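You operate a simulated robot arm through the tools that you are given. There is no shell and no other tool.

The job below is to be done with a simulated robot arm. You get a single attempt, and the scene is never put back.

TASK
Wind the column ring screw tight and top the column oiler up to about two thirds.
Fine: the belt press stands dead, pump off, no pressure, ram up on its latch: touch neither key nor latch; pour from the oil flask, no more than a spoonful spilt; flask back on the column ledge, lid shut, oiler knob left shut; the oiler breaks by a knock or squeeze; pinch and drop nothing. Set down upright: oil flask.
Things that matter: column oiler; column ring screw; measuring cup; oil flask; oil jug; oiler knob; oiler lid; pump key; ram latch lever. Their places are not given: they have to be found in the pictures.

Only the result counts: the job must be done as asked and must still hold three seconds after the hand-in. Knocking over, shifting, dropping, spilling or breaking anything else fails it. Lids that push on must go on centred and level and be pressed home; caps that screw on are set level and turned clockwise until they are tight.

THE ROBOT
A 6-joint arm with a two-finger gripper, fixed in place. Base frame: the origin is on the floor under the middle of its stand, x ahead of it, y to its left, z up. Readings come in mm, rad, newtons and seconds.
It reaches about 1572 mm from its shoulder. Its first joint turns from -2.897 to 2.897 rad. Payload 2.45 kg.
Tool frame: the origin (TCP) lies between the finger pads and is the grasp point; the fingertips stand 20 mm ahead of it; z points along the fingers, y is the line along which they close. The gripper opens to 140 mm; its body begins 168 mm behind the TCP.
Orientation is told as [roll, pitch, yaw] about the base's x, y, z axes, in that order, counted from this pose: with the fingers straight down and closing along the base's y, the tool's x points along the base's -x, its y along +y and its z along -z.

THE INTERFACE
- The arm moves only by the tool servo_tool. Its arguments are lists of equal length, an entry for each row: "delta_rot": the turn, a rotation vector about the tool's x, y, z in units of 180 degrees (1.0 is 180 degrees), a list of three; "slide": the shift along the tool's x, y, z in units of 150 mm (1.0 is 150 mm), a list of three; "hand": the gripper command, from -1 (fully open) to 1 (shut), values between in proportion. In form: {"delta_rot": [[wx, wy, wz], ...], "slide": [[dx, dy, dz], ...], "hand": [hand, ...]}. A call has 1 to 20 rows; each row is the pose to reach, as a shift and turn from the pose commanded when the call began, along the tool's axes at that moment. A call with a number of a shift or a turn outside -1 to 1 is refused whole. Rows are played at 5 a second. More than 50 mm and 0.15 rad between two rows, or a gripper value outside its range, and nothing of the call is played. A pose out of reach is approached as far as the arm can. The call stops where the force on the tool passes 90 N (or 10 N more than at its start, if that is more) or the arm is blocked; 0.2 s more then pass. The fingers move at their own pace (about 45 mm/s each) and stop on an object; they squeeze with about 26 N. The grip force told is the motor's: it shows also when the fingers shut on nothing. Time passes only in rows, and 0.2 s behind the last, so rows that repeat a pose let the fingers close. The reply holds the time, the measured pose of the TCP, the force on the tool along the base axes, the opening and the grip force, in the units named above and with some noise, with the torque about the TCP (base axes, N m) and any sound that the robot's microphone picked up.
- Cameras (640 x 400 px; columns grow to the right, rows downward): "scene" is fixed at [222.4, 649.5, 1814.9]; the picture's right is [-0.71, -0.70, 0.00], its down [-0.38, 0.38, -0.84] and it looks along [0.59, -0.60, -0.54] (base axes); focal length 319 px, centre (320, 200). "wrist" rides on the gripper at [78, 11, -209] in the tool frame; the picture's right is [-0.14, 0.99, 0.00], its down [-0.92, -0.13, -0.37] and it looks along [-0.36, -0.05, 0.93] (tool axes); focal length 280 px, centre (320, 200).
- snapshot(camera): a new picture of that camera. The clock stands still meanwhile.
- point_at(camera, pixels): there is no depth. For up to 12 entries [column, row, z] of the newest picture of that camera ("zoom" is the newest enlarged one), the place [x, y] in the base frame at which the ray of that pixel passes the height z, good to about 2 mm. The clock stands still meanwhile.
- inspect(camera, box): a new picture of the part [left, top, right, bottom] of that camera's present view, enlarged. The clock stands still meanwhile.
- job_done(): hands the job in; it is judged then, once.

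Open the gripper and draw the arm clear of the work before you hand the job in, unless the task says otherwise.

The tools are called after "Emit:" by a JSON object that holds its "api" and its "payload". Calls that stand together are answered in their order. servo_tool: Moves the arm, as the interface text tells. Its arguments: {"type":"object","properties":{"delta_rot":{"type":"array","items":{"type":"array","items":{"type":"number"}}},"slide":{"type":"array","items":{"type":"array","items":{"type":"number"}}},"hand":{"type":"array","items":{"type":"number"}}},"required":["delta_rot","slide","hand"]} The other tools are called the same way: snapshot (camera) takes a picture; point_at (camera, pixels) gives the place at which the rays of pixels pass given heights; inspect (camera, box) takes an enlarged picture of a part of a camera's view; job_done () hands the job in.

At the start:

```text
clock: 0.0
tcp_pos: [565.7, -6.4, 1480.0]
orientation: [0.002, -0.002, 0.0]
ft_force: [0.5, -0.1, -0.1]
wrist_torque: [0.03, 0.0, 0.0]
grip_width: 140.0
finger_force: 0.1
```

scene: 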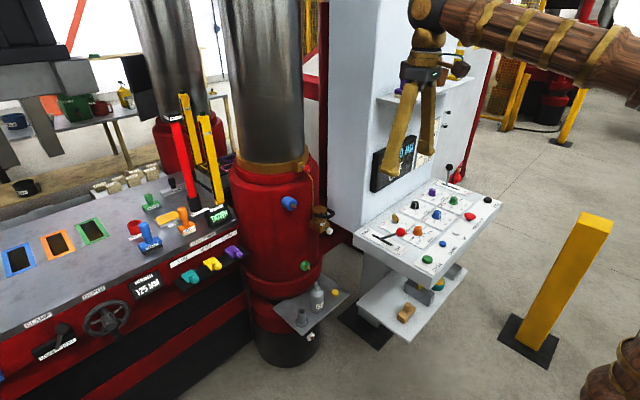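
wrist: 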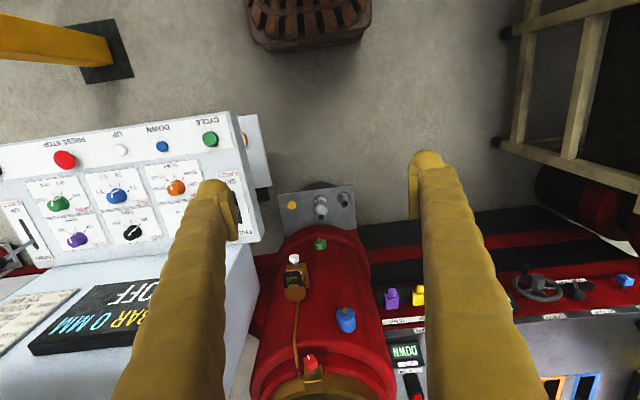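

The scene shows the red column with a blue knob at (289,203), a brown thing (oiler?) at (322,220), a green knob at (305,265), and a ledge with a flask at (317,297). I enlarge these regions.

Emit:
{"api": "inspect", "payload": {"camera": "scene", "box": [220, 140, 380, 240]}}

Emit:
{"api": "inspect", "payload": {"camera": "scene", "box": [240, 250, 368, 350]}}

Emit:
{"api": "inspect", "payload": {"camera": "wrist", "box": [240, 180, 400, 280]}}

Emit:
{"api": "inspect", "payload": {"camera": "wrist", "box": [240, 280, 432, 400]}}

```text
4.00 times, centred on (300, 190) of scene
```

zoom: 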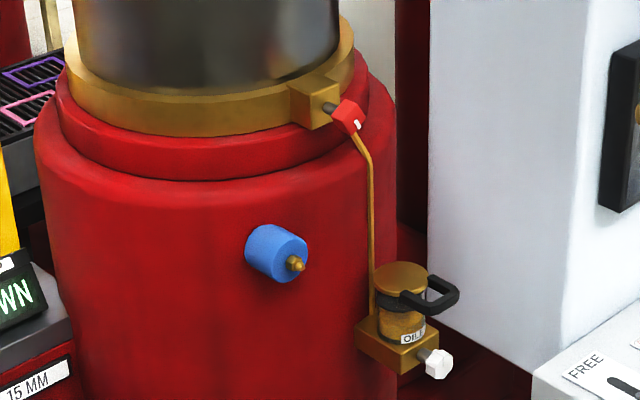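

```text
4.00 times, centred on (304, 300) of scene
```

zoom: 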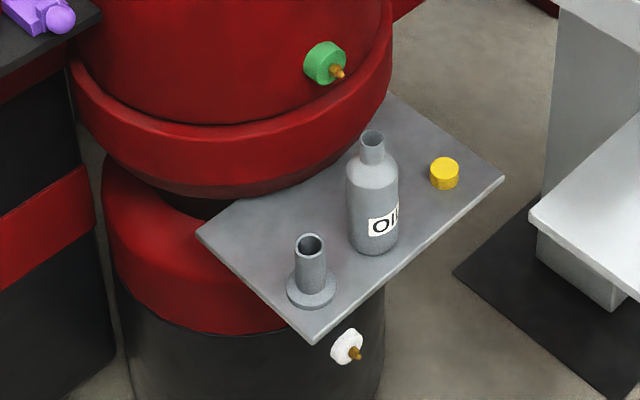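

```text
4.00 times, centred on (320, 230) of wrist
```

zoom: 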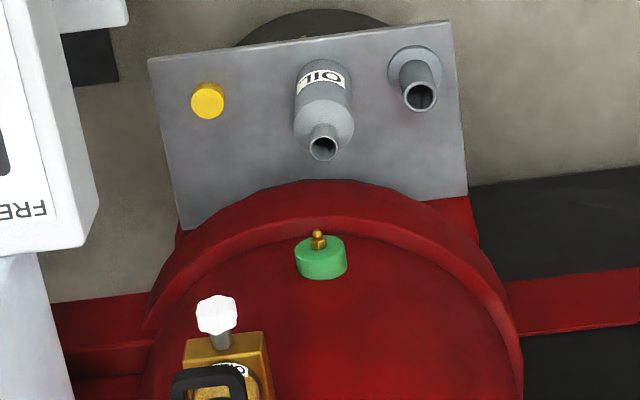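

```text
3.33 times, centred on (336, 340) of wrist
```

zoom: 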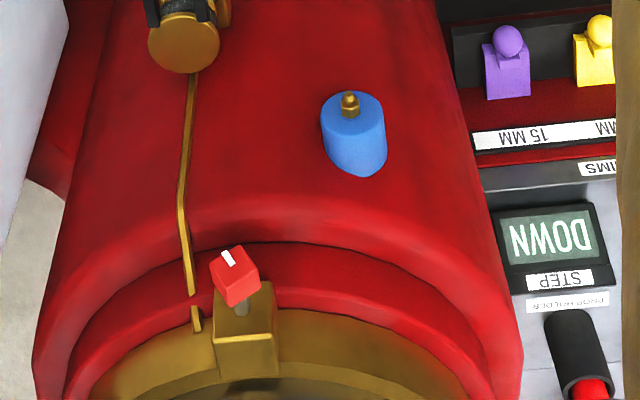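

The red screw head triangulates to roughly (1017,-90,1260), oiler lid to about (989,-133,1069), and flask mouth to about (931,-54,723). I tilt the wrist forward by 60° and move closer to look at the column face from the front.

Emit:
{"api": "servo_tool", "payload": {"delta_rot": [[0, -0.042, 0], [0, -0.083, 0], [0, -0.125, 0], [0, -0.167, 0], [0, -0.208, 0], [0, -0.25, 0], [0, -0.292, 0], [0, -0.333, 0]], "slide": [[-0.1, -0.045, 0.12], [-0.2, -0.09, 0.24], [-0.3, -0.135, 0.36], [-0.4, -0.18, 0.48], [-0.5, -0.225, 0.6], [-0.6, -0.27, 0.72], [-0.7, -0.315, 0.84], [-0.8, -0.357, 0.95]], "hand": [-1, -1, -1, -1, -1, -1, -1, -1]}}

Emit:
{"api": "snapshot", "payload": {"camera": "wrist"}}

Emit:
{"api": "snapshot", "payload": {"camera": "scene"}}

```text
clock: 1.8
tcp_pos: [685.4, -61.8, 1337.4]
orientation: [-0.004, -1.05, 0.001]
ft_force: [0.5, -0.2, -0.1]
wrist_torque: [0.02, 0.0, 0.01]
grip_width: 140.3
finger_force: 0.0
```

```text
taken
```

wrist: 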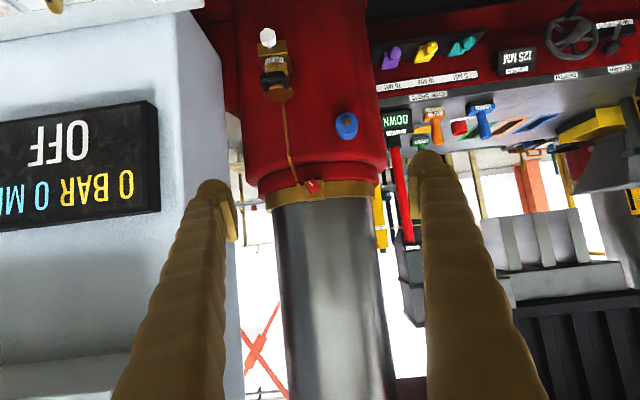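

```text
taken
```

scene: 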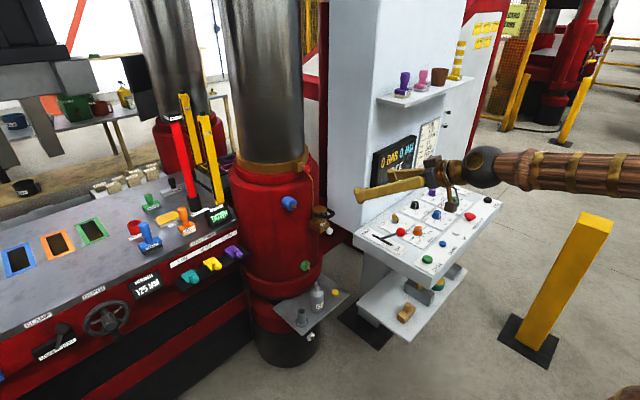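

The column is in view upside-down: oiler at (275,72), ring screw at (311,186), blue knob at (346,125). I enlarge those areas.

Emit:
{"api": "inspect", "payload": {"camera": "wrist", "box": [230, 10, 358, 90]}}

Emit:
{"api": "inspect", "payload": {"camera": "wrist", "box": [250, 140, 378, 220]}}

Emit:
{"api": "inspect", "payload": {"camera": "scene", "box": [270, 140, 350, 190]}}

Emit:
{"api": "inspect", "payload": {"camera": "scene", "box": [290, 195, 354, 235]}}

```text
5.00 times, centred on (294, 50) of wrist
```

zoom: 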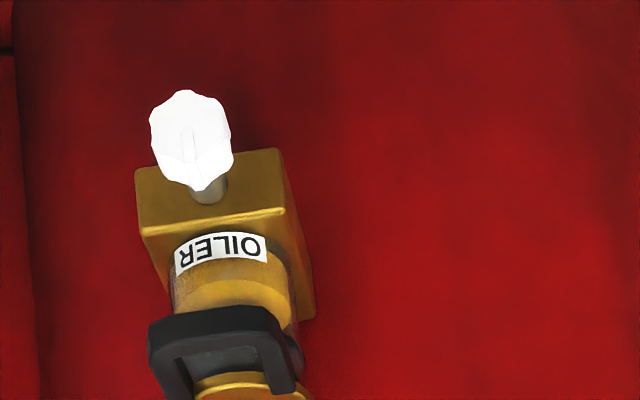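

```text
5.00 times, centred on (314, 180) of wrist
```

zoom: 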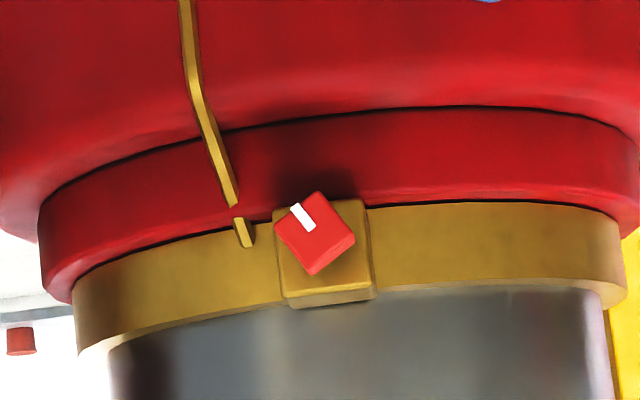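

```text
8.00 times, centred on (310, 165) of scene
```

zoom: 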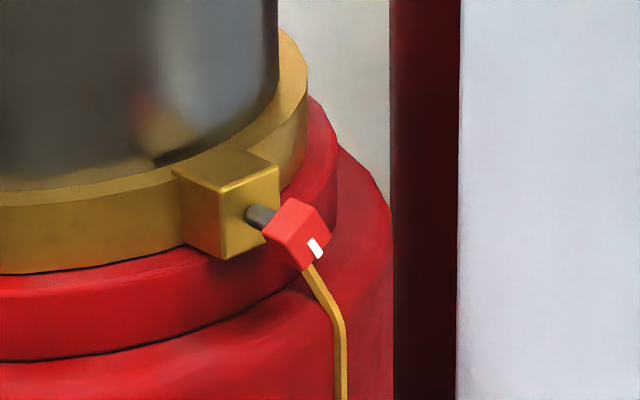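

```text
10.00 times, centred on (322, 215) of scene
```

zoom: 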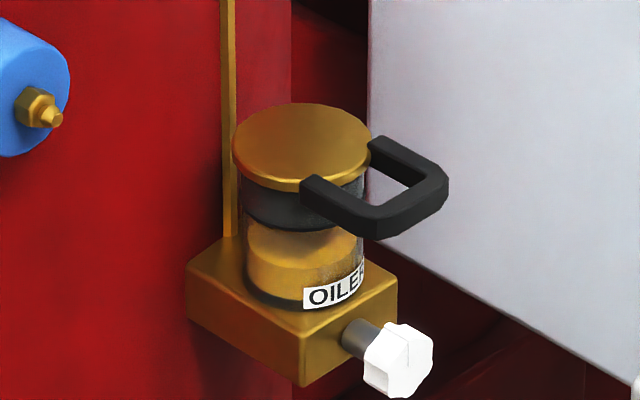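

The screw head is a red cube of roughly 22 mm, set about 32° off square; I now bring the tool horizontal in front of it at standoff x≈800 for a closer view.

Emit:
{"api": "servo_tool", "payload": {"delta_rot": [[0, -0.028, 0], [0, -0.056, 0], [0, -0.084, 0], [0, -0.112, 0], [0, -0.14, 0], [0, -0.167, 0]], "slide": [[0.011, -0.033, 0.153], [0.022, -0.067, 0.306], [0.033, -0.1, 0.459], [0.044, -0.133, 0.612], [0.055, -0.167, 0.765], [0.066, -0.2, 0.918]], "hand": [-1, -1, -1, -1, -1, -1]}}

Emit:
{"api": "snapshot", "payload": {"camera": "wrist"}}

Emit:
{"api": "snapshot", "payload": {"camera": "scene"}}

```text
clock: 3.2
tcp_pos: [800.0, -91.3, 1259.3]
orientation: [-1.992, -1.569, 2.001]
ft_force: [-0.1, -0.4, 0.1]
wrist_torque: [0.0, -0.02, 0.07]
grip_width: 140.1
finger_force: 0.1
out of reach, approached as far as the arm can: row 1, 2
```

```text
taken
```

wrist: 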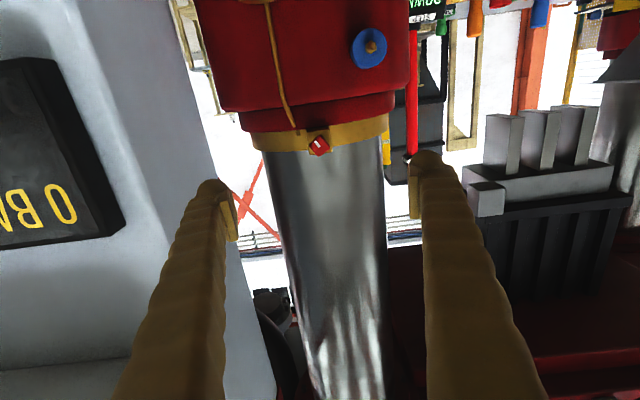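

```text
taken
```

scene: 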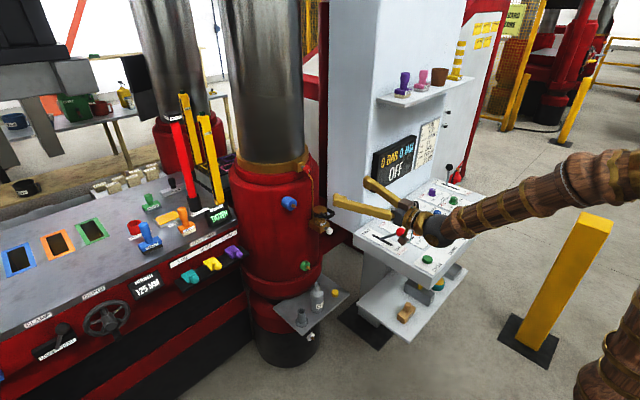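

The tool is level now; the screw head shows at (318,145). I enlarge it.

Emit:
{"api": "inspect", "payload": {"camera": "wrist", "box": [278, 120, 358, 170]}}

Emit:
{"api": "point_at", "payload": {"camera": "scene", "pixels": [[307.1, 169.1, 1250], [307.1, 169.1, 1270], [320.5, 209.25, 1070], [320.5, 209.25, 1060]]}}

Emit:
{"api": "point_at", "payload": {"camera": "wrist", "pixels": [[318, 145, 1250], [318, 145, 1260], [318, 145, 1270]]}}

```text
8.00 times, centred on (318, 145) of wrist
```

zoom: 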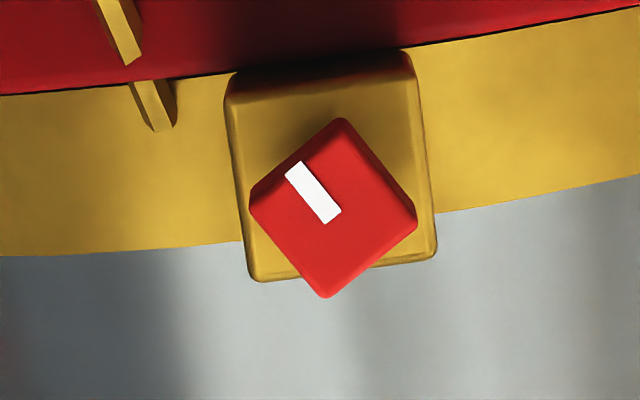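

```text
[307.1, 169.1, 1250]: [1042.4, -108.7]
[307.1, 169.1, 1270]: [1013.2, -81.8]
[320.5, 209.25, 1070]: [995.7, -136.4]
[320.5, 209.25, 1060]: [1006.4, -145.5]
```

```text
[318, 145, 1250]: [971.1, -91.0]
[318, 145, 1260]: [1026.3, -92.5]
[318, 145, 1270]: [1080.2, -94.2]
```

The head is a 24 mm cube centred near (1025,-92,1261), its flats at about -31.5°/58.5°. I roll the tool counter-clockwise to -121.5° while approaching, so I have turning range for tightening.

Emit:
{"api": "servo_tool", "payload": {"delta_rot": [[0, 0, -0.045], [0, 0, -0.09], [0, 0, -0.135], [0, 0, -0.18], [0, 0, -0.225], [0, 0, -0.27], [0, 0, -0.315], [0, 0, -0.36], [0, 0, -0.405], [0, 0, -0.45], [0, 0, -0.495], [0, 0, -0.54], [0, 0, -0.585], [0, 0, -0.63], [0, 0, -0.675]], "slide": [[0, 0, 0.04], [0, 0, 0.08], [0, 0, 0.12], [0, 0, 0.16], [0, 0, 0.2], [0, 0, 0.24], [0, 0, 0.28], [0, 0, 0.32], [0, 0, 0.36], [0, 0, 0.4], [0, 0, 0.44], [0, 0, 0.48], [0, 0, 0.52], [0, 0, 0.56], [0, 0, 0.6]], "hand": [-1, -1, -1, -1, -1, -1, -1, -1, -1, -1, -1, -1, -1, -1, -1]}}

Emit:
{"api": "snapshot", "payload": {"camera": "wrist"}}

Emit:
{"api": "snapshot", "payload": {"camera": "scene"}}

```text
clock: 6.6
tcp_pos: [858.5, -232.4, 1250.4]
orientation: [-1.54, 0.114, 1.113]
ft_force: [0.5, -0.5, 0.8]
wrist_torque: [0.01, 0.0, 0.0]
grip_width: 139.8
finger_force: 0.0
out of reach, approached as far as the arm can: row 1, 2, 3, 4, 5, 6, 7, 8, 9, 10, 11, 12, 13
stopped in row 15: the arm was blocked; the commanded pose is now the measured one
```

```text
taken
```

wrist: 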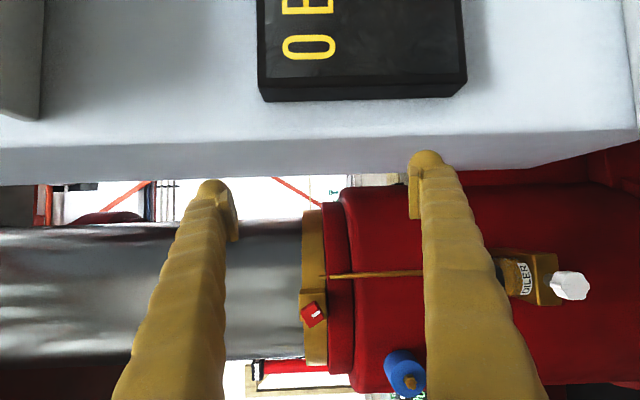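

```text
taken
```

scene: 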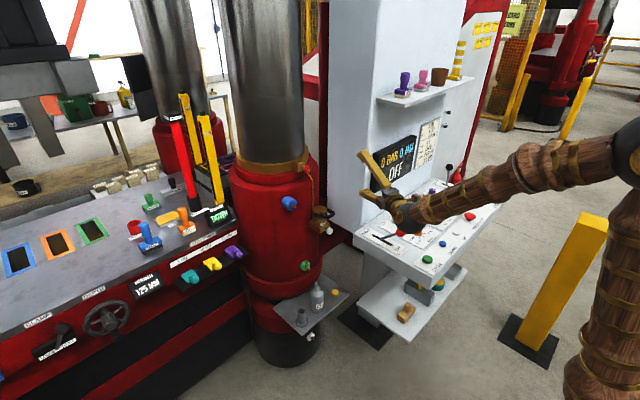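

The arm jammed at a wrist limit when rolling counter-clockwise (TCP now at (858,-232,1250), no contact force). I go back to the level pose with zero roll at (800,-92,1260) and will use the clockwise side instead.

Emit:
{"api": "servo_tool", "payload": {"delta_rot": [[-0.0073, -0.0094, 0.0374], [-0.0146, -0.0187, 0.0747], [-0.0219, -0.0281, 0.1121], [-0.0291, -0.0374, 0.1494], [-0.0364, -0.0468, 0.1868], [-0.0437, -0.0561, 0.2241], [-0.051, -0.0655, 0.2615], [-0.0583, -0.0749, 0.2989], [-0.0656, -0.0842, 0.3362], [-0.0729, -0.0936, 0.3736], [-0.0801, -0.1029, 0.4109], [-0.0874, -0.1123, 0.4483], [-0.0947, -0.1216, 0.4856], [-0.102, -0.131, 0.523]], "slide": [[-0.047, -0.008, -0.055], [-0.094, -0.017, -0.11], [-0.14, -0.025, -0.165], [-0.187, -0.033, -0.219], [-0.234, -0.041, -0.274], [-0.281, -0.05, -0.329], [-0.328, -0.058, -0.384], [-0.374, -0.066, -0.439], [-0.421, -0.075, -0.494], [-0.468, -0.083, -0.549], [-0.515, -0.091, -0.603], [-0.561, -0.099, -0.658], [-0.608, -0.108, -0.713], [-0.655, -0.116, -0.768]], "hand": [-1, -1, -1, -1, -1, -1, -1, -1, -1, -1, -1, -1, -1, -1]}}

Emit:
{"api": "snapshot", "payload": {"camera": "wrist"}}

Emit:
{"api": "snapshot", "payload": {"camera": "scene"}}

```text
clock: 9.6
tcp_pos: [800.0, -92.4, 1259.2]
orientation: [2.683, -1.57, -2.683]
ft_force: [-0.1, 0.2, 0.6]
wrist_torque: [-0.03, 0.02, 0.0]
grip_width: 139.9
finger_force: 0.1
```

```text
taken
```

wrist: 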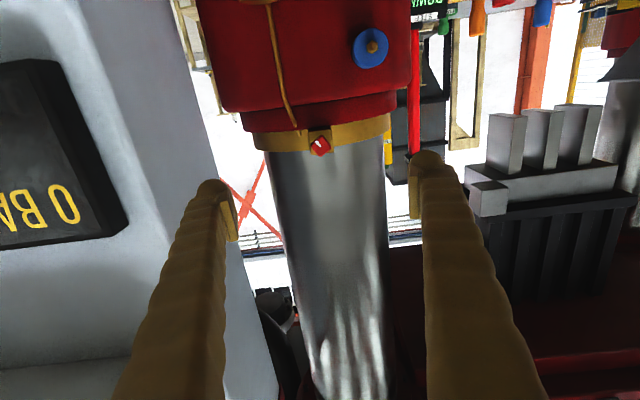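

```text
taken
```

scene: 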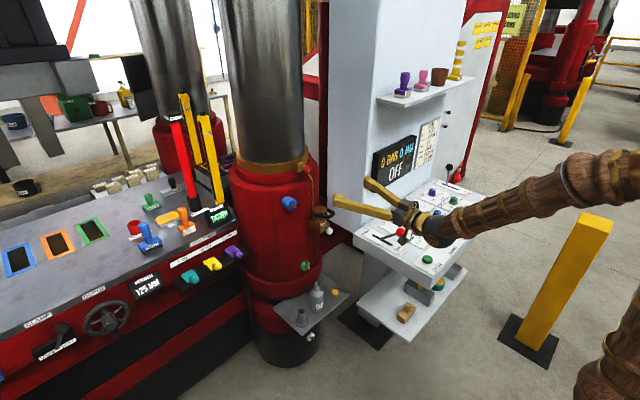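

Back at zero roll with everything reached. Now I roll clockwise by 58.5° to match the head's flats and move to x=900.

Emit:
{"api": "servo_tool", "payload": {"delta_rot": [[0, 0, 0.0406], [0, 0, 0.0812], [0, 0, 0.1219], [0, 0, 0.1625], [0, 0, 0.2031], [0, 0, 0.2437], [0, 0, 0.2844], [0, 0, 0.325]], "slide": [[0, 0, 0.083], [0, 0, 0.167], [0, 0, 0.25], [0, 0, 0.333], [0, 0, 0.417], [0, 0, 0.5], [0, 0, 0.583], [-0.01, 0, 0.667]], "hand": [-1, -1, -1, -1, -1, -1, -1, -1]}}

Emit:
{"api": "snapshot", "payload": {"camera": "wrist"}}

Emit:
{"api": "snapshot", "payload": {"camera": "scene"}}

```text
clock: 11.4
tcp_pos: [900.0, -90.5, 1259.4]
orientation: [1.57, -0.55, -1.569]
ft_force: [-0.7, 0.4, -0.3]
wrist_torque: [0.01, 0.01, 0.02]
grip_width: 139.7
finger_force: 0.0
```

```text
taken
```

wrist: 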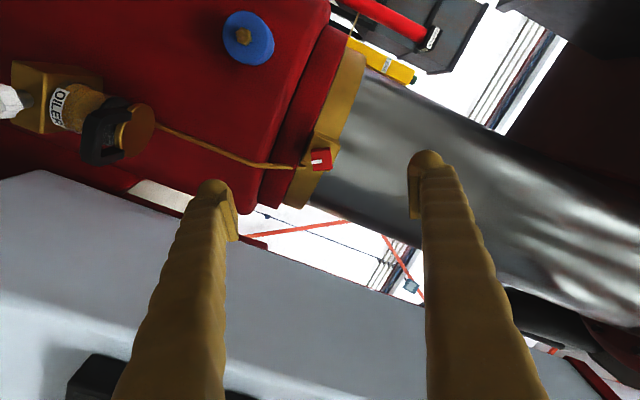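

```text
taken
```

scene: 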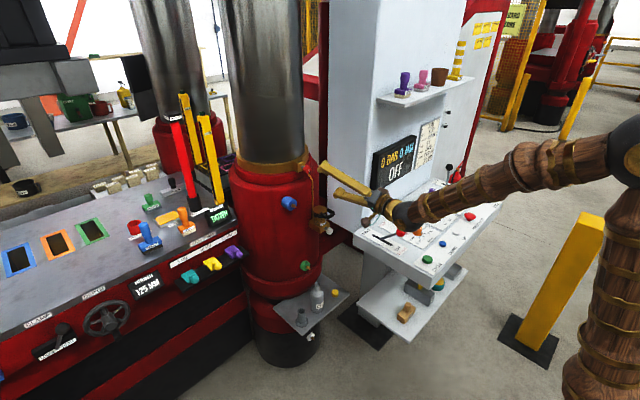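

Now the head appears at (321,159), squared with the gripper. I enlarge the head and the oiler at (90,115).

Emit:
{"api": "inspect", "payload": {"camera": "wrist", "box": [281, 134, 361, 184]}}

Emit:
{"api": "inspect", "payload": {"camera": "wrist", "box": [0, 40, 176, 180]}}

Emit:
{"api": "point_at", "payload": {"camera": "scene", "pixels": [[307.1, 169.1, 1250], [307.1, 169.1, 1270]]}}

```text
8.00 times, centred on (321, 159) of wrist
```

zoom: 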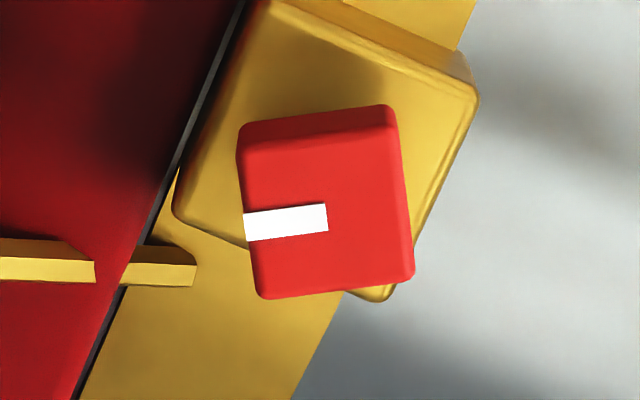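

```text
2.86 times, centred on (88, 110) of wrist
```

zoom: 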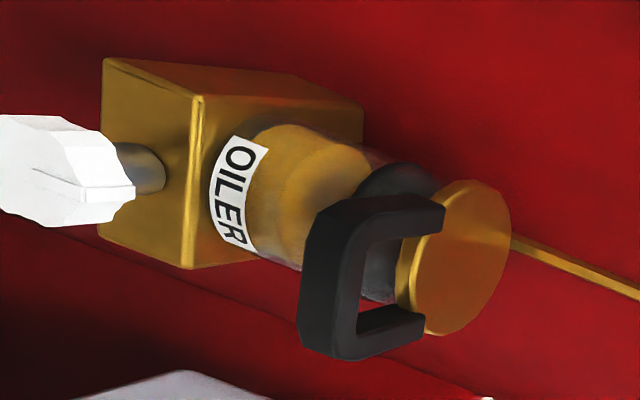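

```text
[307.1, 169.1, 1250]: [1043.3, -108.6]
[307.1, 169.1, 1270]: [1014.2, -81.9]
```

The head's front-face centre sits at (322,160.6), 2 px right of the tool axis, so I shift +2.3 mm along tool y, narrow the fingers to 50 mm and advance to x=980.

Emit:
{"api": "servo_tool", "payload": {"delta_rot": [[0, 0, 0], [0, 0, 0], [0, 0, 0], [0, 0, 0], [0, 0, 0], [0, 0, 0]], "slide": [[0, 0.0153, 0], [0, 0.0153, 0.1], [0, 0.0153, 0.2], [0, 0.0153, 0.3], [0, 0.0153, 0.42], [0, 0.0153, 0.533]], "hand": [0.286, 0.286, 0.286, 0.286, 0.286, 0.286]}}

Emit:
{"api": "snapshot", "payload": {"camera": "wrist"}}

Emit:
{"api": "inspect", "payload": {"camera": "scene", "box": [270, 140, 350, 190]}}

```text
clock: 12.8
tcp_pos: [978.8, -90.0, 1263.4]
orientation: [1.571, -0.55, -1.568]
ft_force: [-1.0, 0.4, 0.2]
wrist_torque: [-0.01, 0.03, -0.03]
grip_width: 50.2
finger_force: 0.0
```

```text
taken
```

wrist: 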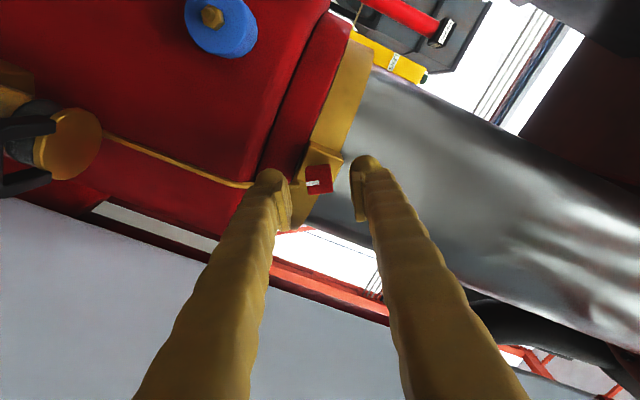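

```text
8.00 times, centred on (310, 165) of scene
```

zoom: 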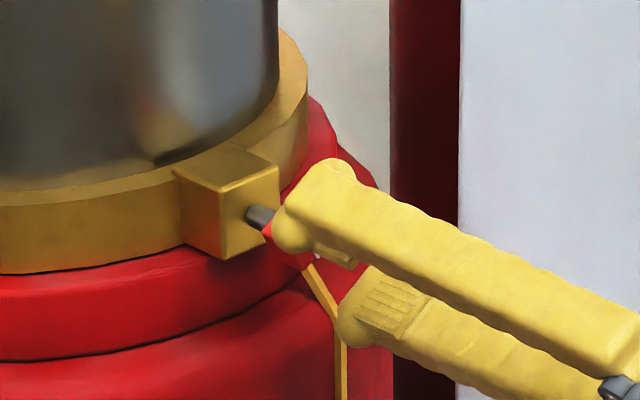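

The fingers straddle the head cleanly so far; I enlarge the wrist view to check centring and how close the brass pipe is to the lower finger.

Emit:
{"api": "inspect", "payload": {"camera": "wrist", "box": [260, 140, 388, 220]}}

```text
5.00 times, centred on (324, 180) of wrist
```

zoom: 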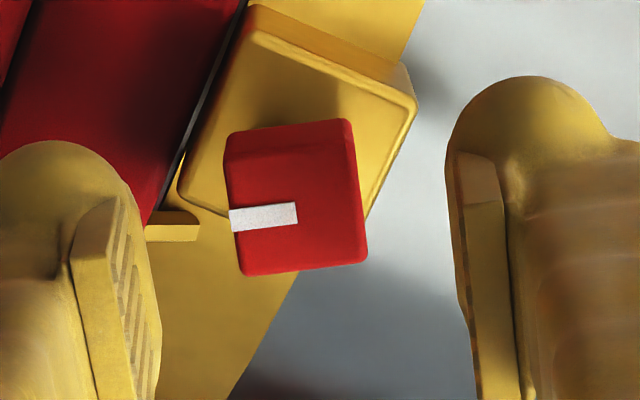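

The head's front face sits at x≈1012 and is centred to within 0.5 mm. I advance 30 mm so the tips reach x≈1030, clear of the pipe, then close on the flats.

Emit:
{"api": "servo_tool", "payload": {"delta_rot": [[0, 0, 0], [0, 0, 0], [0, 0, 0], [0, 0, 0], [0, 0, 0], [0, 0, 0], [0, 0, 0]], "slide": [[0, -0.002, 0.07], [0, -0.002, 0.14], [0, -0.002, 0.2], [0, -0.002, 0.2], [0, -0.002, 0.2], [0, -0.002, 0.2], [0, -0.002, 0.2]], "hand": [0.286, 0.286, 0.286, 1, 1, 1, 1]}}

Emit:
{"api": "inspect", "payload": {"camera": "wrist", "box": [260, 140, 388, 220]}}

Emit:
{"api": "inspect", "payload": {"camera": "scene", "box": [270, 140, 350, 190]}}

```text
clock: 14.4
tcp_pos: [1009.3, -89.7, 1262.8]
orientation: [1.571, -0.551, -1.569]
ft_force: [4.2, -0.5, -1.4]
wrist_torque: [-0.01, 0.0, 0.01]
grip_width: 23.2
finger_force: 45.5
```

```text
5.00 times, centred on (324, 180) of wrist
```

zoom: 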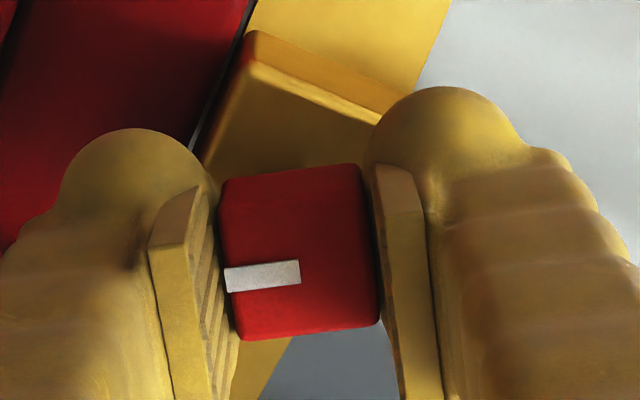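

```text
8.00 times, centred on (310, 165) of scene
```

zoom: 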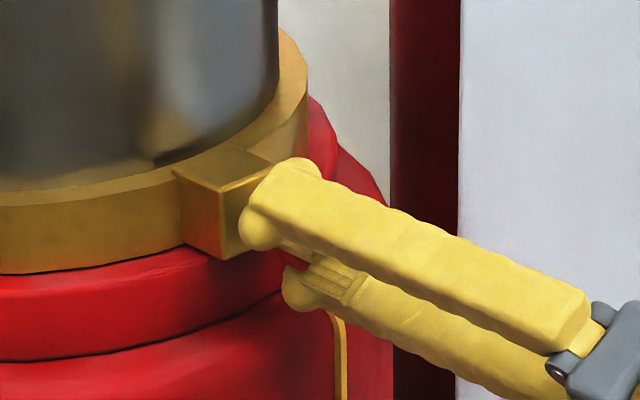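

Gripped at 23.2 mm with little side force. I turn clockwise 45° in small steps and watch torque and sound.

Emit:
{"api": "servo_tool", "payload": {"delta_rot": [[0, 0, 0.04], [0, 0, 0.08], [0, 0, 0.12], [0, 0, 0.16], [0, 0, 0.2], [0, 0, 0.25]], "slide": [[0, 0, 0], [0, 0, 0], [0, 0, 0], [0, 0, 0], [0, 0, 0], [0, 0, 0]], "hand": [1, 1, 1, 1, 1, 1]}}

Emit:
{"api": "inspect", "payload": {"camera": "wrist", "box": [260, 140, 388, 220]}}

```text
refused: row 6 steps farther than a row can; nothing moved
```

```text
5.00 times, centred on (324, 180) of wrist
```

zoom: 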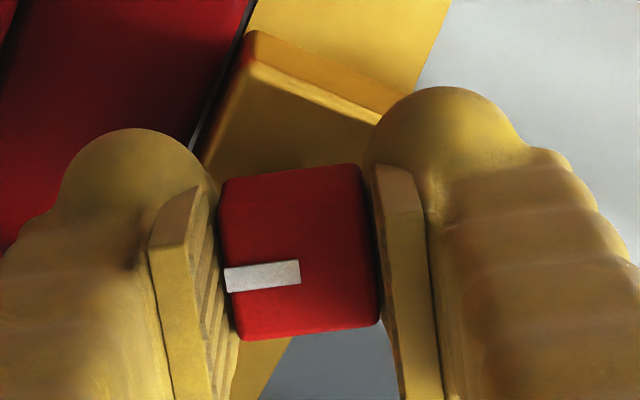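

The call was refused because the last step (0.05) was too large; I repeat with even steps of 0.04.

Emit:
{"api": "servo_tool", "payload": {"delta_rot": [[0, 0, 0.04], [0, 0, 0.08], [0, 0, 0.12], [0, 0, 0.16], [0, 0, 0.2], [0, 0, 0.24]], "slide": [[0, 0, 0], [0, 0, 0], [0, 0, 0], [0, 0, 0], [0, 0, 0], [0, 0, 0]], "hand": [1, 1, 1, 1, 1, 1]}}

Emit:
{"api": "inspect", "payload": {"camera": "wrist", "box": [260, 140, 388, 220]}}

```text
clock: 15.8
tcp_pos: [1009.5, -90.5, 1262.5]
orientation: [1.571, 0.207, -1.569]
ft_force: [-14.5, -1.8, -5.9]
wrist_torque: [0.01, 0.07, -0.08]
grip_width: 23.0
finger_force: 45.3
```

```text
5.00 times, centred on (324, 180) of wrist
```

zoom: 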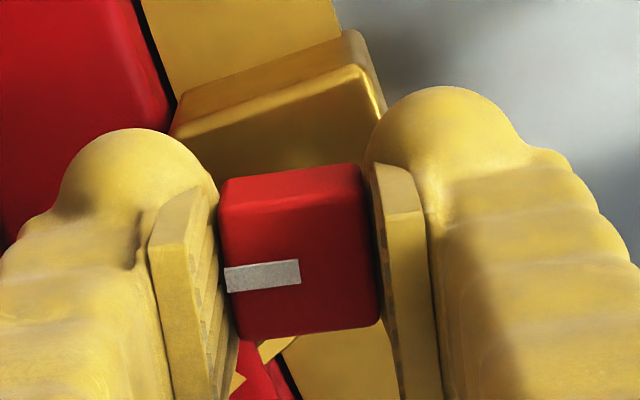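

Turned 43° with the head following; an axial force of -14.5 N built up. I nudge 0.5 mm inward while holding to learn its sign (whether the head is drawing in).

Emit:
{"api": "servo_tool", "payload": {"delta_rot": [[0, 0, 0], [0, 0, 0]], "slide": [[0, 0, 0.0033], [0, 0, 0.0033]], "hand": [1, 1]}}

```text
clock: 16.4
tcp_pos: [1010.6, -90.5, 1261.4]
orientation: [1.572, 0.203, -1.569]
ft_force: [-37.0, 0.3, -9.6]
wrist_torque: [-0.02, 0.16, -0.02]
grip_width: 23.2
finger_force: 45.2
```

Pushing in raised it to -37 N, so negative means the tool is being pushed back. I back off 0.8 mm to relieve it, then turn another 43° to see how the axial force evolves.

Emit:
{"api": "servo_tool", "payload": {"delta_rot": [[0, 0, 0], [0, 0, 0]], "slide": [[0, 0, -0.0055], [0, 0, -0.0055]], "hand": [1, 1]}}

Emit:
{"api": "servo_tool", "payload": {"delta_rot": [[0, 0, 0.04], [0, 0, 0.08], [0, 0, 0.12], [0, 0, 0.16], [0, 0, 0.2], [0, 0, 0.24]], "slide": [[0, 0, 0], [0, 0, 0], [0, 0, 0], [0, 0, 0], [0, 0, 0], [0, 0, 0]], "hand": [1, 1, 1, 1, 1, 1]}}

Emit:
{"api": "snapshot", "payload": {"camera": "wrist"}}

Emit:
{"api": "inspect", "payload": {"camera": "scene", "box": [270, 140, 350, 190]}}

```text
clock: 17.0
tcp_pos: [1010.1, -90.9, 1261.4]
orientation: [1.573, 0.203, -1.57]
ft_force: [-2.4, -2.7, -10.6]
wrist_torque: [-0.01, 0.11, -0.05]
grip_width: 22.9
finger_force: 45.4
```

```text
clock: 18.4
tcp_pos: [1010.0, -91.2, 1261.9]
orientation: [1.572, 0.961, -1.568]
ft_force: [31.8, -0.8, -7.4]
wrist_torque: [-0.02, 0.01, 0.04]
grip_width: 23.0
finger_force: 44.8
```

```text
taken
```

wrist: 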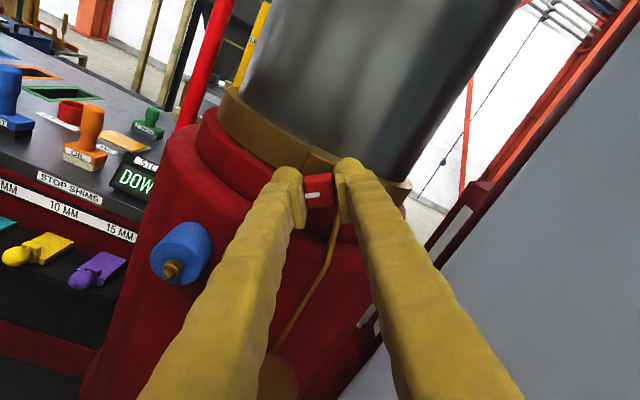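

```text
8.00 times, centred on (310, 165) of scene
```

zoom: 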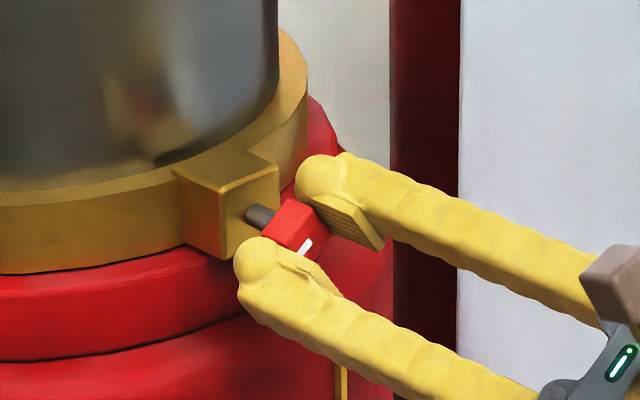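

The force is now +31.8 N, so the head is drawing in as it turns clockwise. I keep turning and feed the tool inward about 0.7 mm per 45°.

Emit:
{"api": "servo_tool", "payload": {"delta_rot": [[0, 0, 0.0], [0, 0, 0.04], [0, 0, 0.08], [0, 0, 0.12], [0, 0, 0.16], [0, 0, 0.2], [0, 0, 0.24]], "slide": [[0, 0, 0.005], [0, 0, 0.0055], [0, 0, 0.006], [0, 0, 0.0065], [0, 0, 0.007], [0, 0, 0.0075], [0, 0, 0.008]], "hand": [1, 1, 1, 1, 1, 1, 1]}}

Emit:
{"api": "inspect", "payload": {"camera": "wrist", "box": [260, 140, 388, 220]}}

Emit:
{"api": "inspect", "payload": {"camera": "scene", "box": [270, 140, 350, 190]}}

```text
clock: 19.5
tcp_pos: [1010.6, -90.4, 1261.5]
orientation: [1.603, 1.358, -1.579]
ft_force: [0.1, -27.1, 3.8]
wrist_torque: [-0.05, 0.1, -0.27]
grip_width: 23.0
finger_force: 45.3
out of reach, approached as far as the arm can: row 4, 5
stopped in row 5: the force on the tool passed its limit at 105 N (the readings are from after the stop); the commanded pose is now the measured one
```

```text
5.00 times, centred on (324, 180) of wrist
```

zoom: 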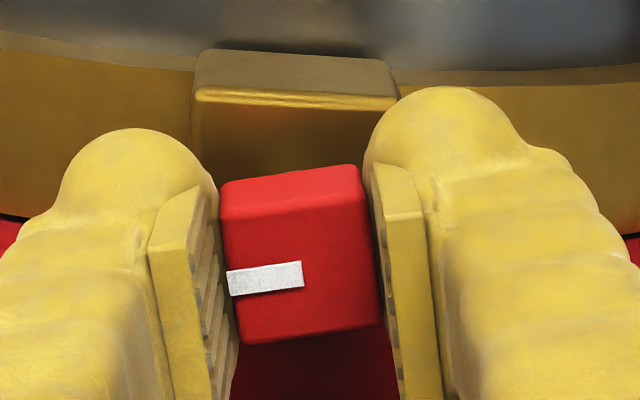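

```text
8.00 times, centred on (310, 165) of scene
```

zoom: 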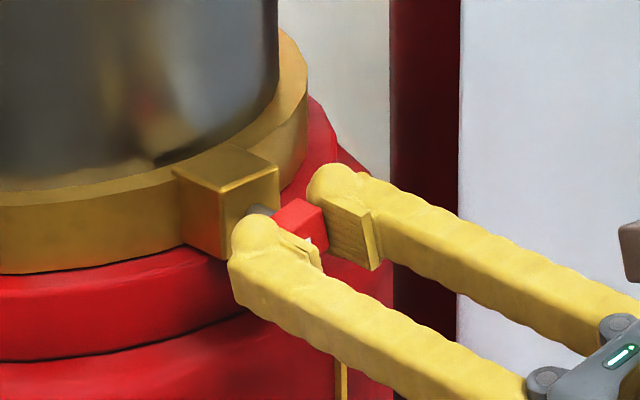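

The roll limit is at about 168° (rows 4-5 out of reach), torque on the screw is still near zero, so it isn't tight yet. I open, back off 40 mm and straighten the tool, ready to roll back for a new grip.

Emit:
{"api": "servo_tool", "payload": {"delta_rot": [[0, 0, 0], [0, 0, 0], [0, 0, 0], [0, 0, 0], [0.006, 0, 0], [0.0128, 0, 0]], "slide": [[0, 0, 0], [0, 0, 0], [0, 0, 0], [0, 0, -0.08], [0, 0, -0.17], [0, 0, -0.267]], "hand": [0.286, 0.286, 0.286, 0.286, 0.286, 0.286]}}

Emit:
{"api": "snapshot", "payload": {"camera": "wrist"}}

Emit:
{"api": "inspect", "payload": {"camera": "scene", "box": [270, 140, 350, 190]}}

```text
clock: 20.9
tcp_pos: [970.9, -73.8, 1259.6]
orientation: [1.57, 1.343, -1.588]
ft_force: [0.1, -0.9, -0.2]
wrist_torque: [0.02, -0.01, 0.01]
grip_width: 49.9
finger_force: 0.0
out of reach, approached as far as the arm can: row 5, 6
```

```text
taken
```

wrist: 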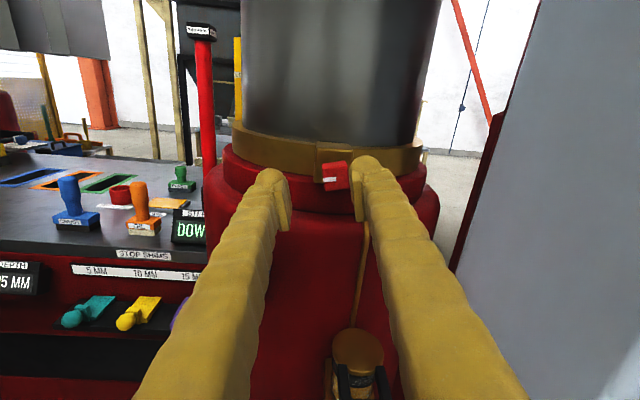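

```text
8.00 times, centred on (310, 165) of scene
```

zoom: 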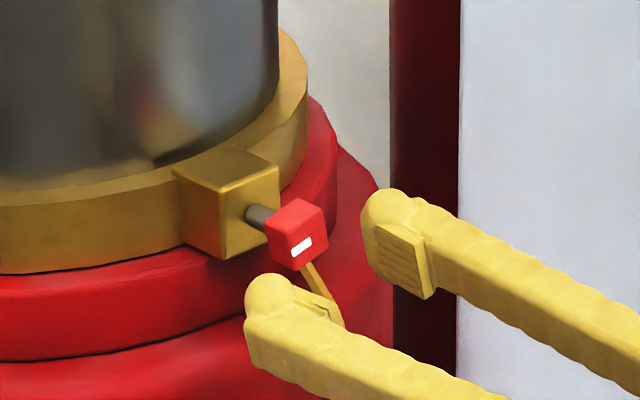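

The screw has turned about 109° and the arm sits at its roll limit. I roll back 90° first to see the arm tracks properly in free space.

Emit:
{"api": "servo_tool", "payload": {"delta_rot": [[0, 0, -0.0417], [0, 0, -0.0833], [0, 0, -0.125], [0, 0, -0.1667], [0, 0, -0.2083], [0, 0, -0.25], [0, 0, -0.2917], [0, 0, -0.3333], [0, 0, -0.375], [0, 0, -0.4167], [0, 0, -0.4583], [0, 0, -0.5]], "slide": [[0.0044, 0.0112, 0], [0.0044, 0.0112, 0], [0.0044, 0.0112, 0], [0.0044, 0.0112, 0], [0.0044, 0.0112, 0], [0.0044, 0.0112, 0], [0.0044, 0.0112, 0], [0.0044, 0.0112, 0], [0.0044, 0.0112, 0], [0.0044, 0.0112, 0], [0.0044, 0.0112, 0], [0.0044, 0.0112, 0]], "hand": [0.286, 0.286, 0.286, 0.286, 0.286, 0.286, 0.286, 0.286, 0.286, 0.286, 0.286, 0.286]}}

Emit:
{"api": "inspect", "payload": {"camera": "wrist", "box": [260, 140, 388, 220]}}

```text
clock: 23.5
tcp_pos: [971.6, -75.8, 1259.9]
orientation: [1.57, -0.215, -1.567]
ft_force: [-0.4, 0.0, -0.6]
wrist_torque: [0.01, 0.0, 0.01]
grip_width: 49.9
finger_force: 0.0
```

```text
5.00 times, centred on (324, 180) of wrist
```

zoom: 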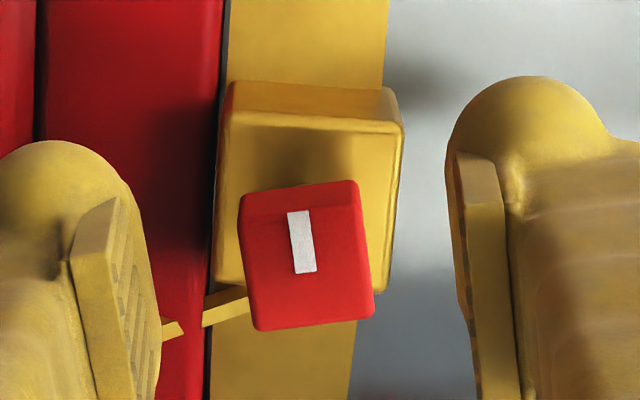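

The tool stands 13 mm off to the side (head centre at (321.6,192.6) vs axis row 179.5), as the limit had shifted the command. I correct that and roll another 90° back.

Emit:
{"api": "servo_tool", "payload": {"delta_rot": [[0, 0, -0.0417], [0, 0, -0.0833], [0, 0, -0.125], [0, 0, -0.1667], [0, 0, -0.2083], [0, 0, -0.25], [0, 0, -0.2917], [0, 0, -0.3333], [0, 0, -0.375], [0, 0, -0.4167], [0, 0, -0.4583], [0, 0, -0.5]], "slide": [[-0.044, -0.0013, 0], [-0.088, -0.0027, 0], [-0.088, -0.0027, 0], [-0.088, -0.0027, 0], [-0.088, -0.0027, 0], [-0.088, -0.0027, 0], [-0.088, -0.0027, 0], [-0.088, -0.0027, 0], [-0.088, -0.0027, 0], [-0.088, -0.0027, 0], [-0.088, -0.0027, 0], [-0.088, -0.0027, 0]], "hand": [0.286, 0.286, 0.286, 0.286, 0.286, 0.286, 0.286, 0.286, 0.286, 0.286, 0.286, 0.286]}}

Emit:
{"api": "inspect", "payload": {"camera": "wrist", "box": [260, 140, 388, 220]}}

```text
clock: 26.1
tcp_pos: [971.3, -89.4, 1262.7]
orientation: [-1.558, -1.357, 1.562]
ft_force: [0.1, 0.5, 0.0]
wrist_torque: [0.02, -0.03, 0.0]
grip_width: 49.7
finger_force: 0.2
```

```text
5.00 times, centred on (324, 180) of wrist
```

zoom: 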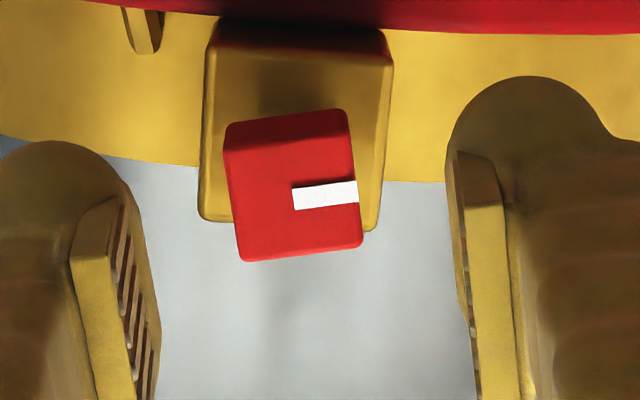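

At roll -12° the head is square and centred (318.9,179.5). I advance to x≈1010 and grip.

Emit:
{"api": "servo_tool", "payload": {"delta_rot": [[0, 0, 0], [0, 0, 0], [0, 0, 0], [0, 0, 0], [0, 0, 0], [0, 0, 0], [0, 0, 0]], "slide": [[0, -0.005, 0.09], [0, -0.005, 0.18], [0, -0.005, 0.26], [0, -0.005, 0.26], [0, -0.005, 0.26], [0, -0.005, 0.26], [0, -0.005, 0.26]], "hand": [0.286, 0.286, 0.286, 1, 1, 1, 1]}}

Emit:
{"api": "inspect", "payload": {"camera": "scene", "box": [270, 140, 350, 190]}}

```text
clock: 27.7
tcp_pos: [1009.6, -90.0, 1262.1]
orientation: [-1.559, -1.358, 1.562]
ft_force: [6.4, -9.5, 0.1]
wrist_torque: [-0.01, 0.0, -0.08]
grip_width: 22.8
finger_force: 44.8
```

```text
8.00 times, centred on (310, 165) of scene
```

zoom: 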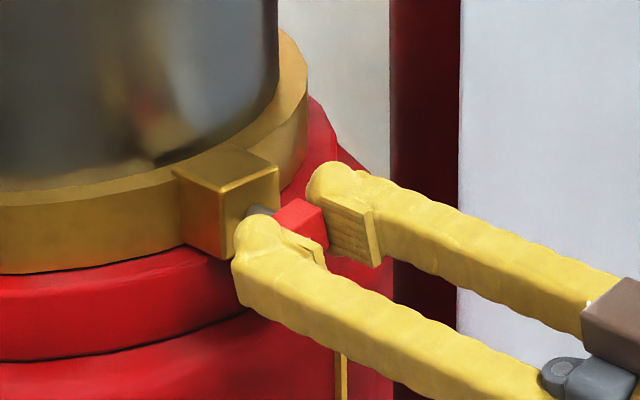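

Gripped (22.8 mm). I turn clockwise 72° and check axial force and torque.

Emit:
{"api": "servo_tool", "payload": {"delta_rot": [[0, 0, 0.04], [0, 0, 0.08], [0, 0, 0.12], [0, 0, 0.16], [0, 0, 0.2], [0, 0, 0.24], [0, 0, 0.28], [0, 0, 0.32], [0, 0, 0.36], [0, 0, 0.4]], "slide": [[0, 0, 0], [0, 0, 0], [0, 0, 0], [0, 0, 0], [0, 0, 0], [0, 0, 0], [0, 0, 0], [0, 0, 0], [0, 0, 0], [0, 0, 0]], "hand": [1, 1, 1, 1, 1, 1, 1, 1, 1, 1]}}

```text
clock: 29.9
tcp_pos: [1011.4, -90.2, 1261.4]
orientation: [1.569, -0.525, -1.565]
ft_force: [4.3, -4.5, -3.7]
wrist_torque: [-1.0, 0.07, -0.01]
grip_width: 31.3
finger_force: 44.9
```

The grip opened to 31.3 mm with a torque of -1.0 N m: the screw has begun to resist and the fingers are riding over the corners. I look before doing more.

Emit:
{"api": "inspect", "payload": {"camera": "wrist", "box": [260, 140, 388, 220]}}

Emit:
{"api": "inspect", "payload": {"camera": "scene", "box": [270, 140, 350, 190]}}

```text
5.00 times, centred on (324, 180) of wrist
```

zoom: 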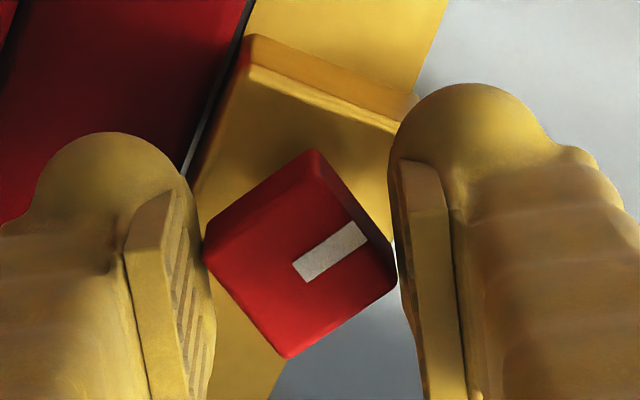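

```text
8.00 times, centred on (310, 165) of scene
```

zoom: 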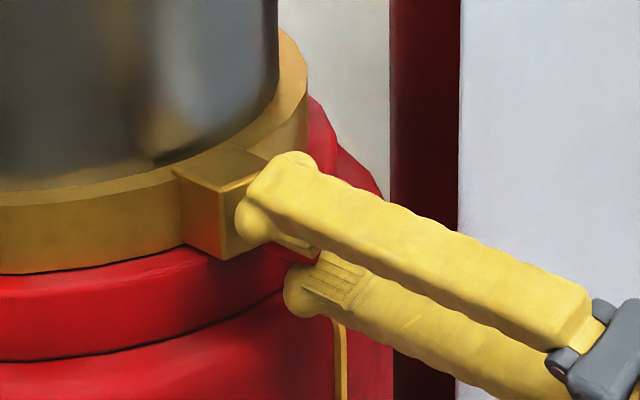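

The head lags the tool by about 30° so it stopped near 29.5° — about 150° total turned. I open, roll back 30° to meet the flats, regrip and apply a gentle further turn to check that it is really tight.

Emit:
{"api": "servo_tool", "payload": {"delta_rot": [[0, 0, 0], [0, 0, 0], [0, 0, 0], [0, 0, -0.042], [0, 0, -0.084], [0, 0, -0.126], [0, 0, -0.169], [0, 0, -0.169], [0, 0, -0.169], [0, 0, -0.169]], "slide": [[0, 0, 0], [0, 0, 0], [0, 0, 0], [0, 0, 0], [0, 0, 0], [0, 0, 0], [0, 0, 0], [0, 0, 0], [0, 0, 0], [0, 0, 0]], "hand": [0.286, 0.286, 0.286, 0.286, 0.286, 0.286, 0.286, 0.286, 0.286, 0.286]}}

Emit:
{"api": "inspect", "payload": {"camera": "wrist", "box": [260, 140, 388, 220]}}

```text
clock: 32.1
tcp_pos: [1009.9, -90.0, 1262.2]
orientation: [1.565, -1.06, -1.562]
ft_force: [-0.7, -0.6, -0.1]
wrist_torque: [-0.04, 0.05, 0.01]
grip_width: 49.9
finger_force: 0.1
```

```text
5.00 times, centred on (324, 180) of wrist
```

zoom: 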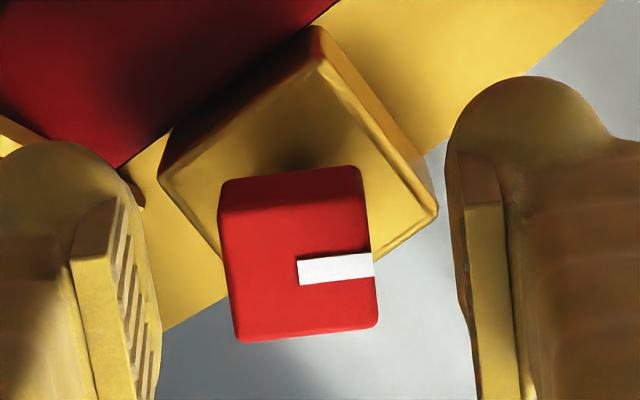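

Head aligned with the fingers again. I close and turn clockwise up to about 22°, watching torque.

Emit:
{"api": "servo_tool", "payload": {"delta_rot": [[0, 0, 0], [0, 0, 0], [0, 0, 0], [0, 0, 0.02], [0, 0, 0.04], [0, 0, 0.06]], "slide": [[0, 0, 0], [0, 0, 0], [0, 0, 0], [0, 0, 0], [0, 0, 0], [0, 0, 0]], "hand": [1, 1, 1, 1, 1, 1]}}

Emit:
{"api": "inspect", "payload": {"camera": "wrist", "box": [260, 140, 388, 220]}}

```text
clock: 33.5
tcp_pos: [1010.4, -89.4, 1262.3]
orientation: [1.567, -0.869, -1.566]
ft_force: [-4.0, -8.9, -1.5]
wrist_torque: [-1.35, 0.06, -0.05]
grip_width: 26.2
finger_force: 44.8
```

```text
5.00 times, centred on (324, 180) of wrist
```

zoom: 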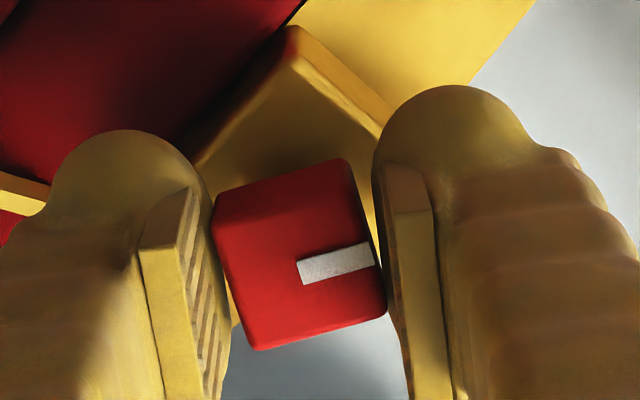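

Torque rose to -1.35 N m while the head barely moved, so the screw is tight. I open the fingers and back straight off 90 mm.

Emit:
{"api": "servo_tool", "payload": {"delta_rot": [[0, 0, 0], [0, 0, 0], [0, 0, 0], [0, 0, 0], [0, 0, 0], [0, 0, 0], [0, 0, 0]], "slide": [[0, 0, 0], [0, 0, 0], [0, 0, 0], [0, 0, -0.12], [0, 0, -0.28], [0, 0, -0.44], [0, 0, -0.6]], "hand": [0.286, 0.286, 0.286, 0.286, 0.286, 0.286, 0.286]}}

Emit:
{"api": "snapshot", "payload": {"camera": "wrist"}}

Emit:
{"api": "inspect", "payload": {"camera": "scene", "box": [270, 140, 350, 190]}}

Emit:
{"api": "inspect", "payload": {"camera": "scene", "box": [304, 203, 340, 226]}}

```text
clock: 35.1
tcp_pos: [919.9, -90.0, 1263.4]
orientation: [1.567, -0.868, -1.565]
ft_force: [0.5, 0.4, 0.3]
wrist_torque: [0.01, 0.0, 0.04]
grip_width: 49.5
finger_force: 0.0
```

```text
taken
```

wrist: 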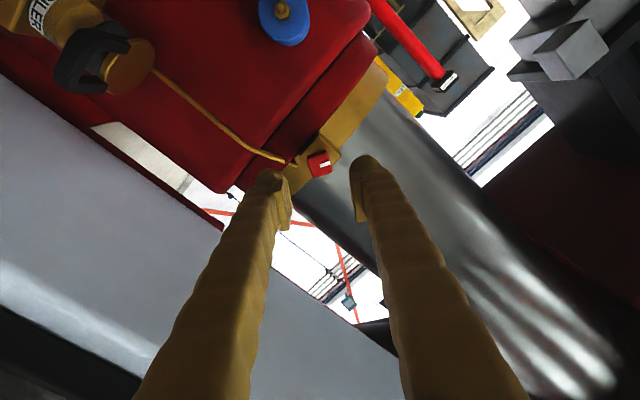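

```text
8.00 times, centred on (310, 165) of scene
```

zoom: 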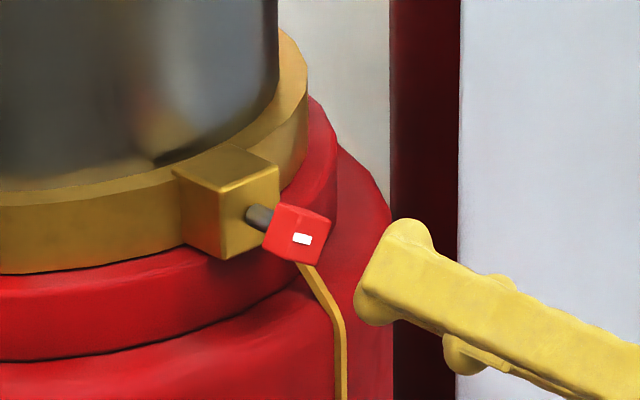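

```text
16.00 times, centred on (322, 214) of scene
```

zoom: 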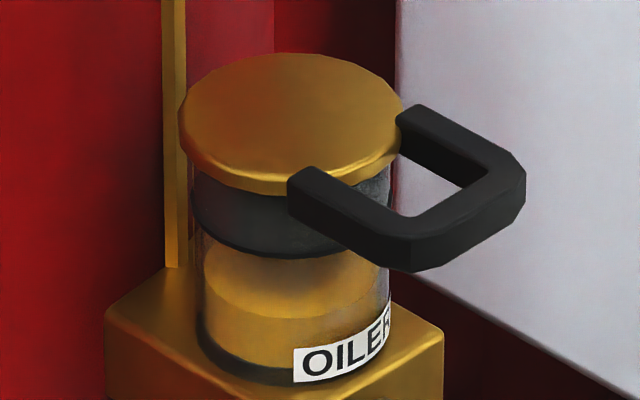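

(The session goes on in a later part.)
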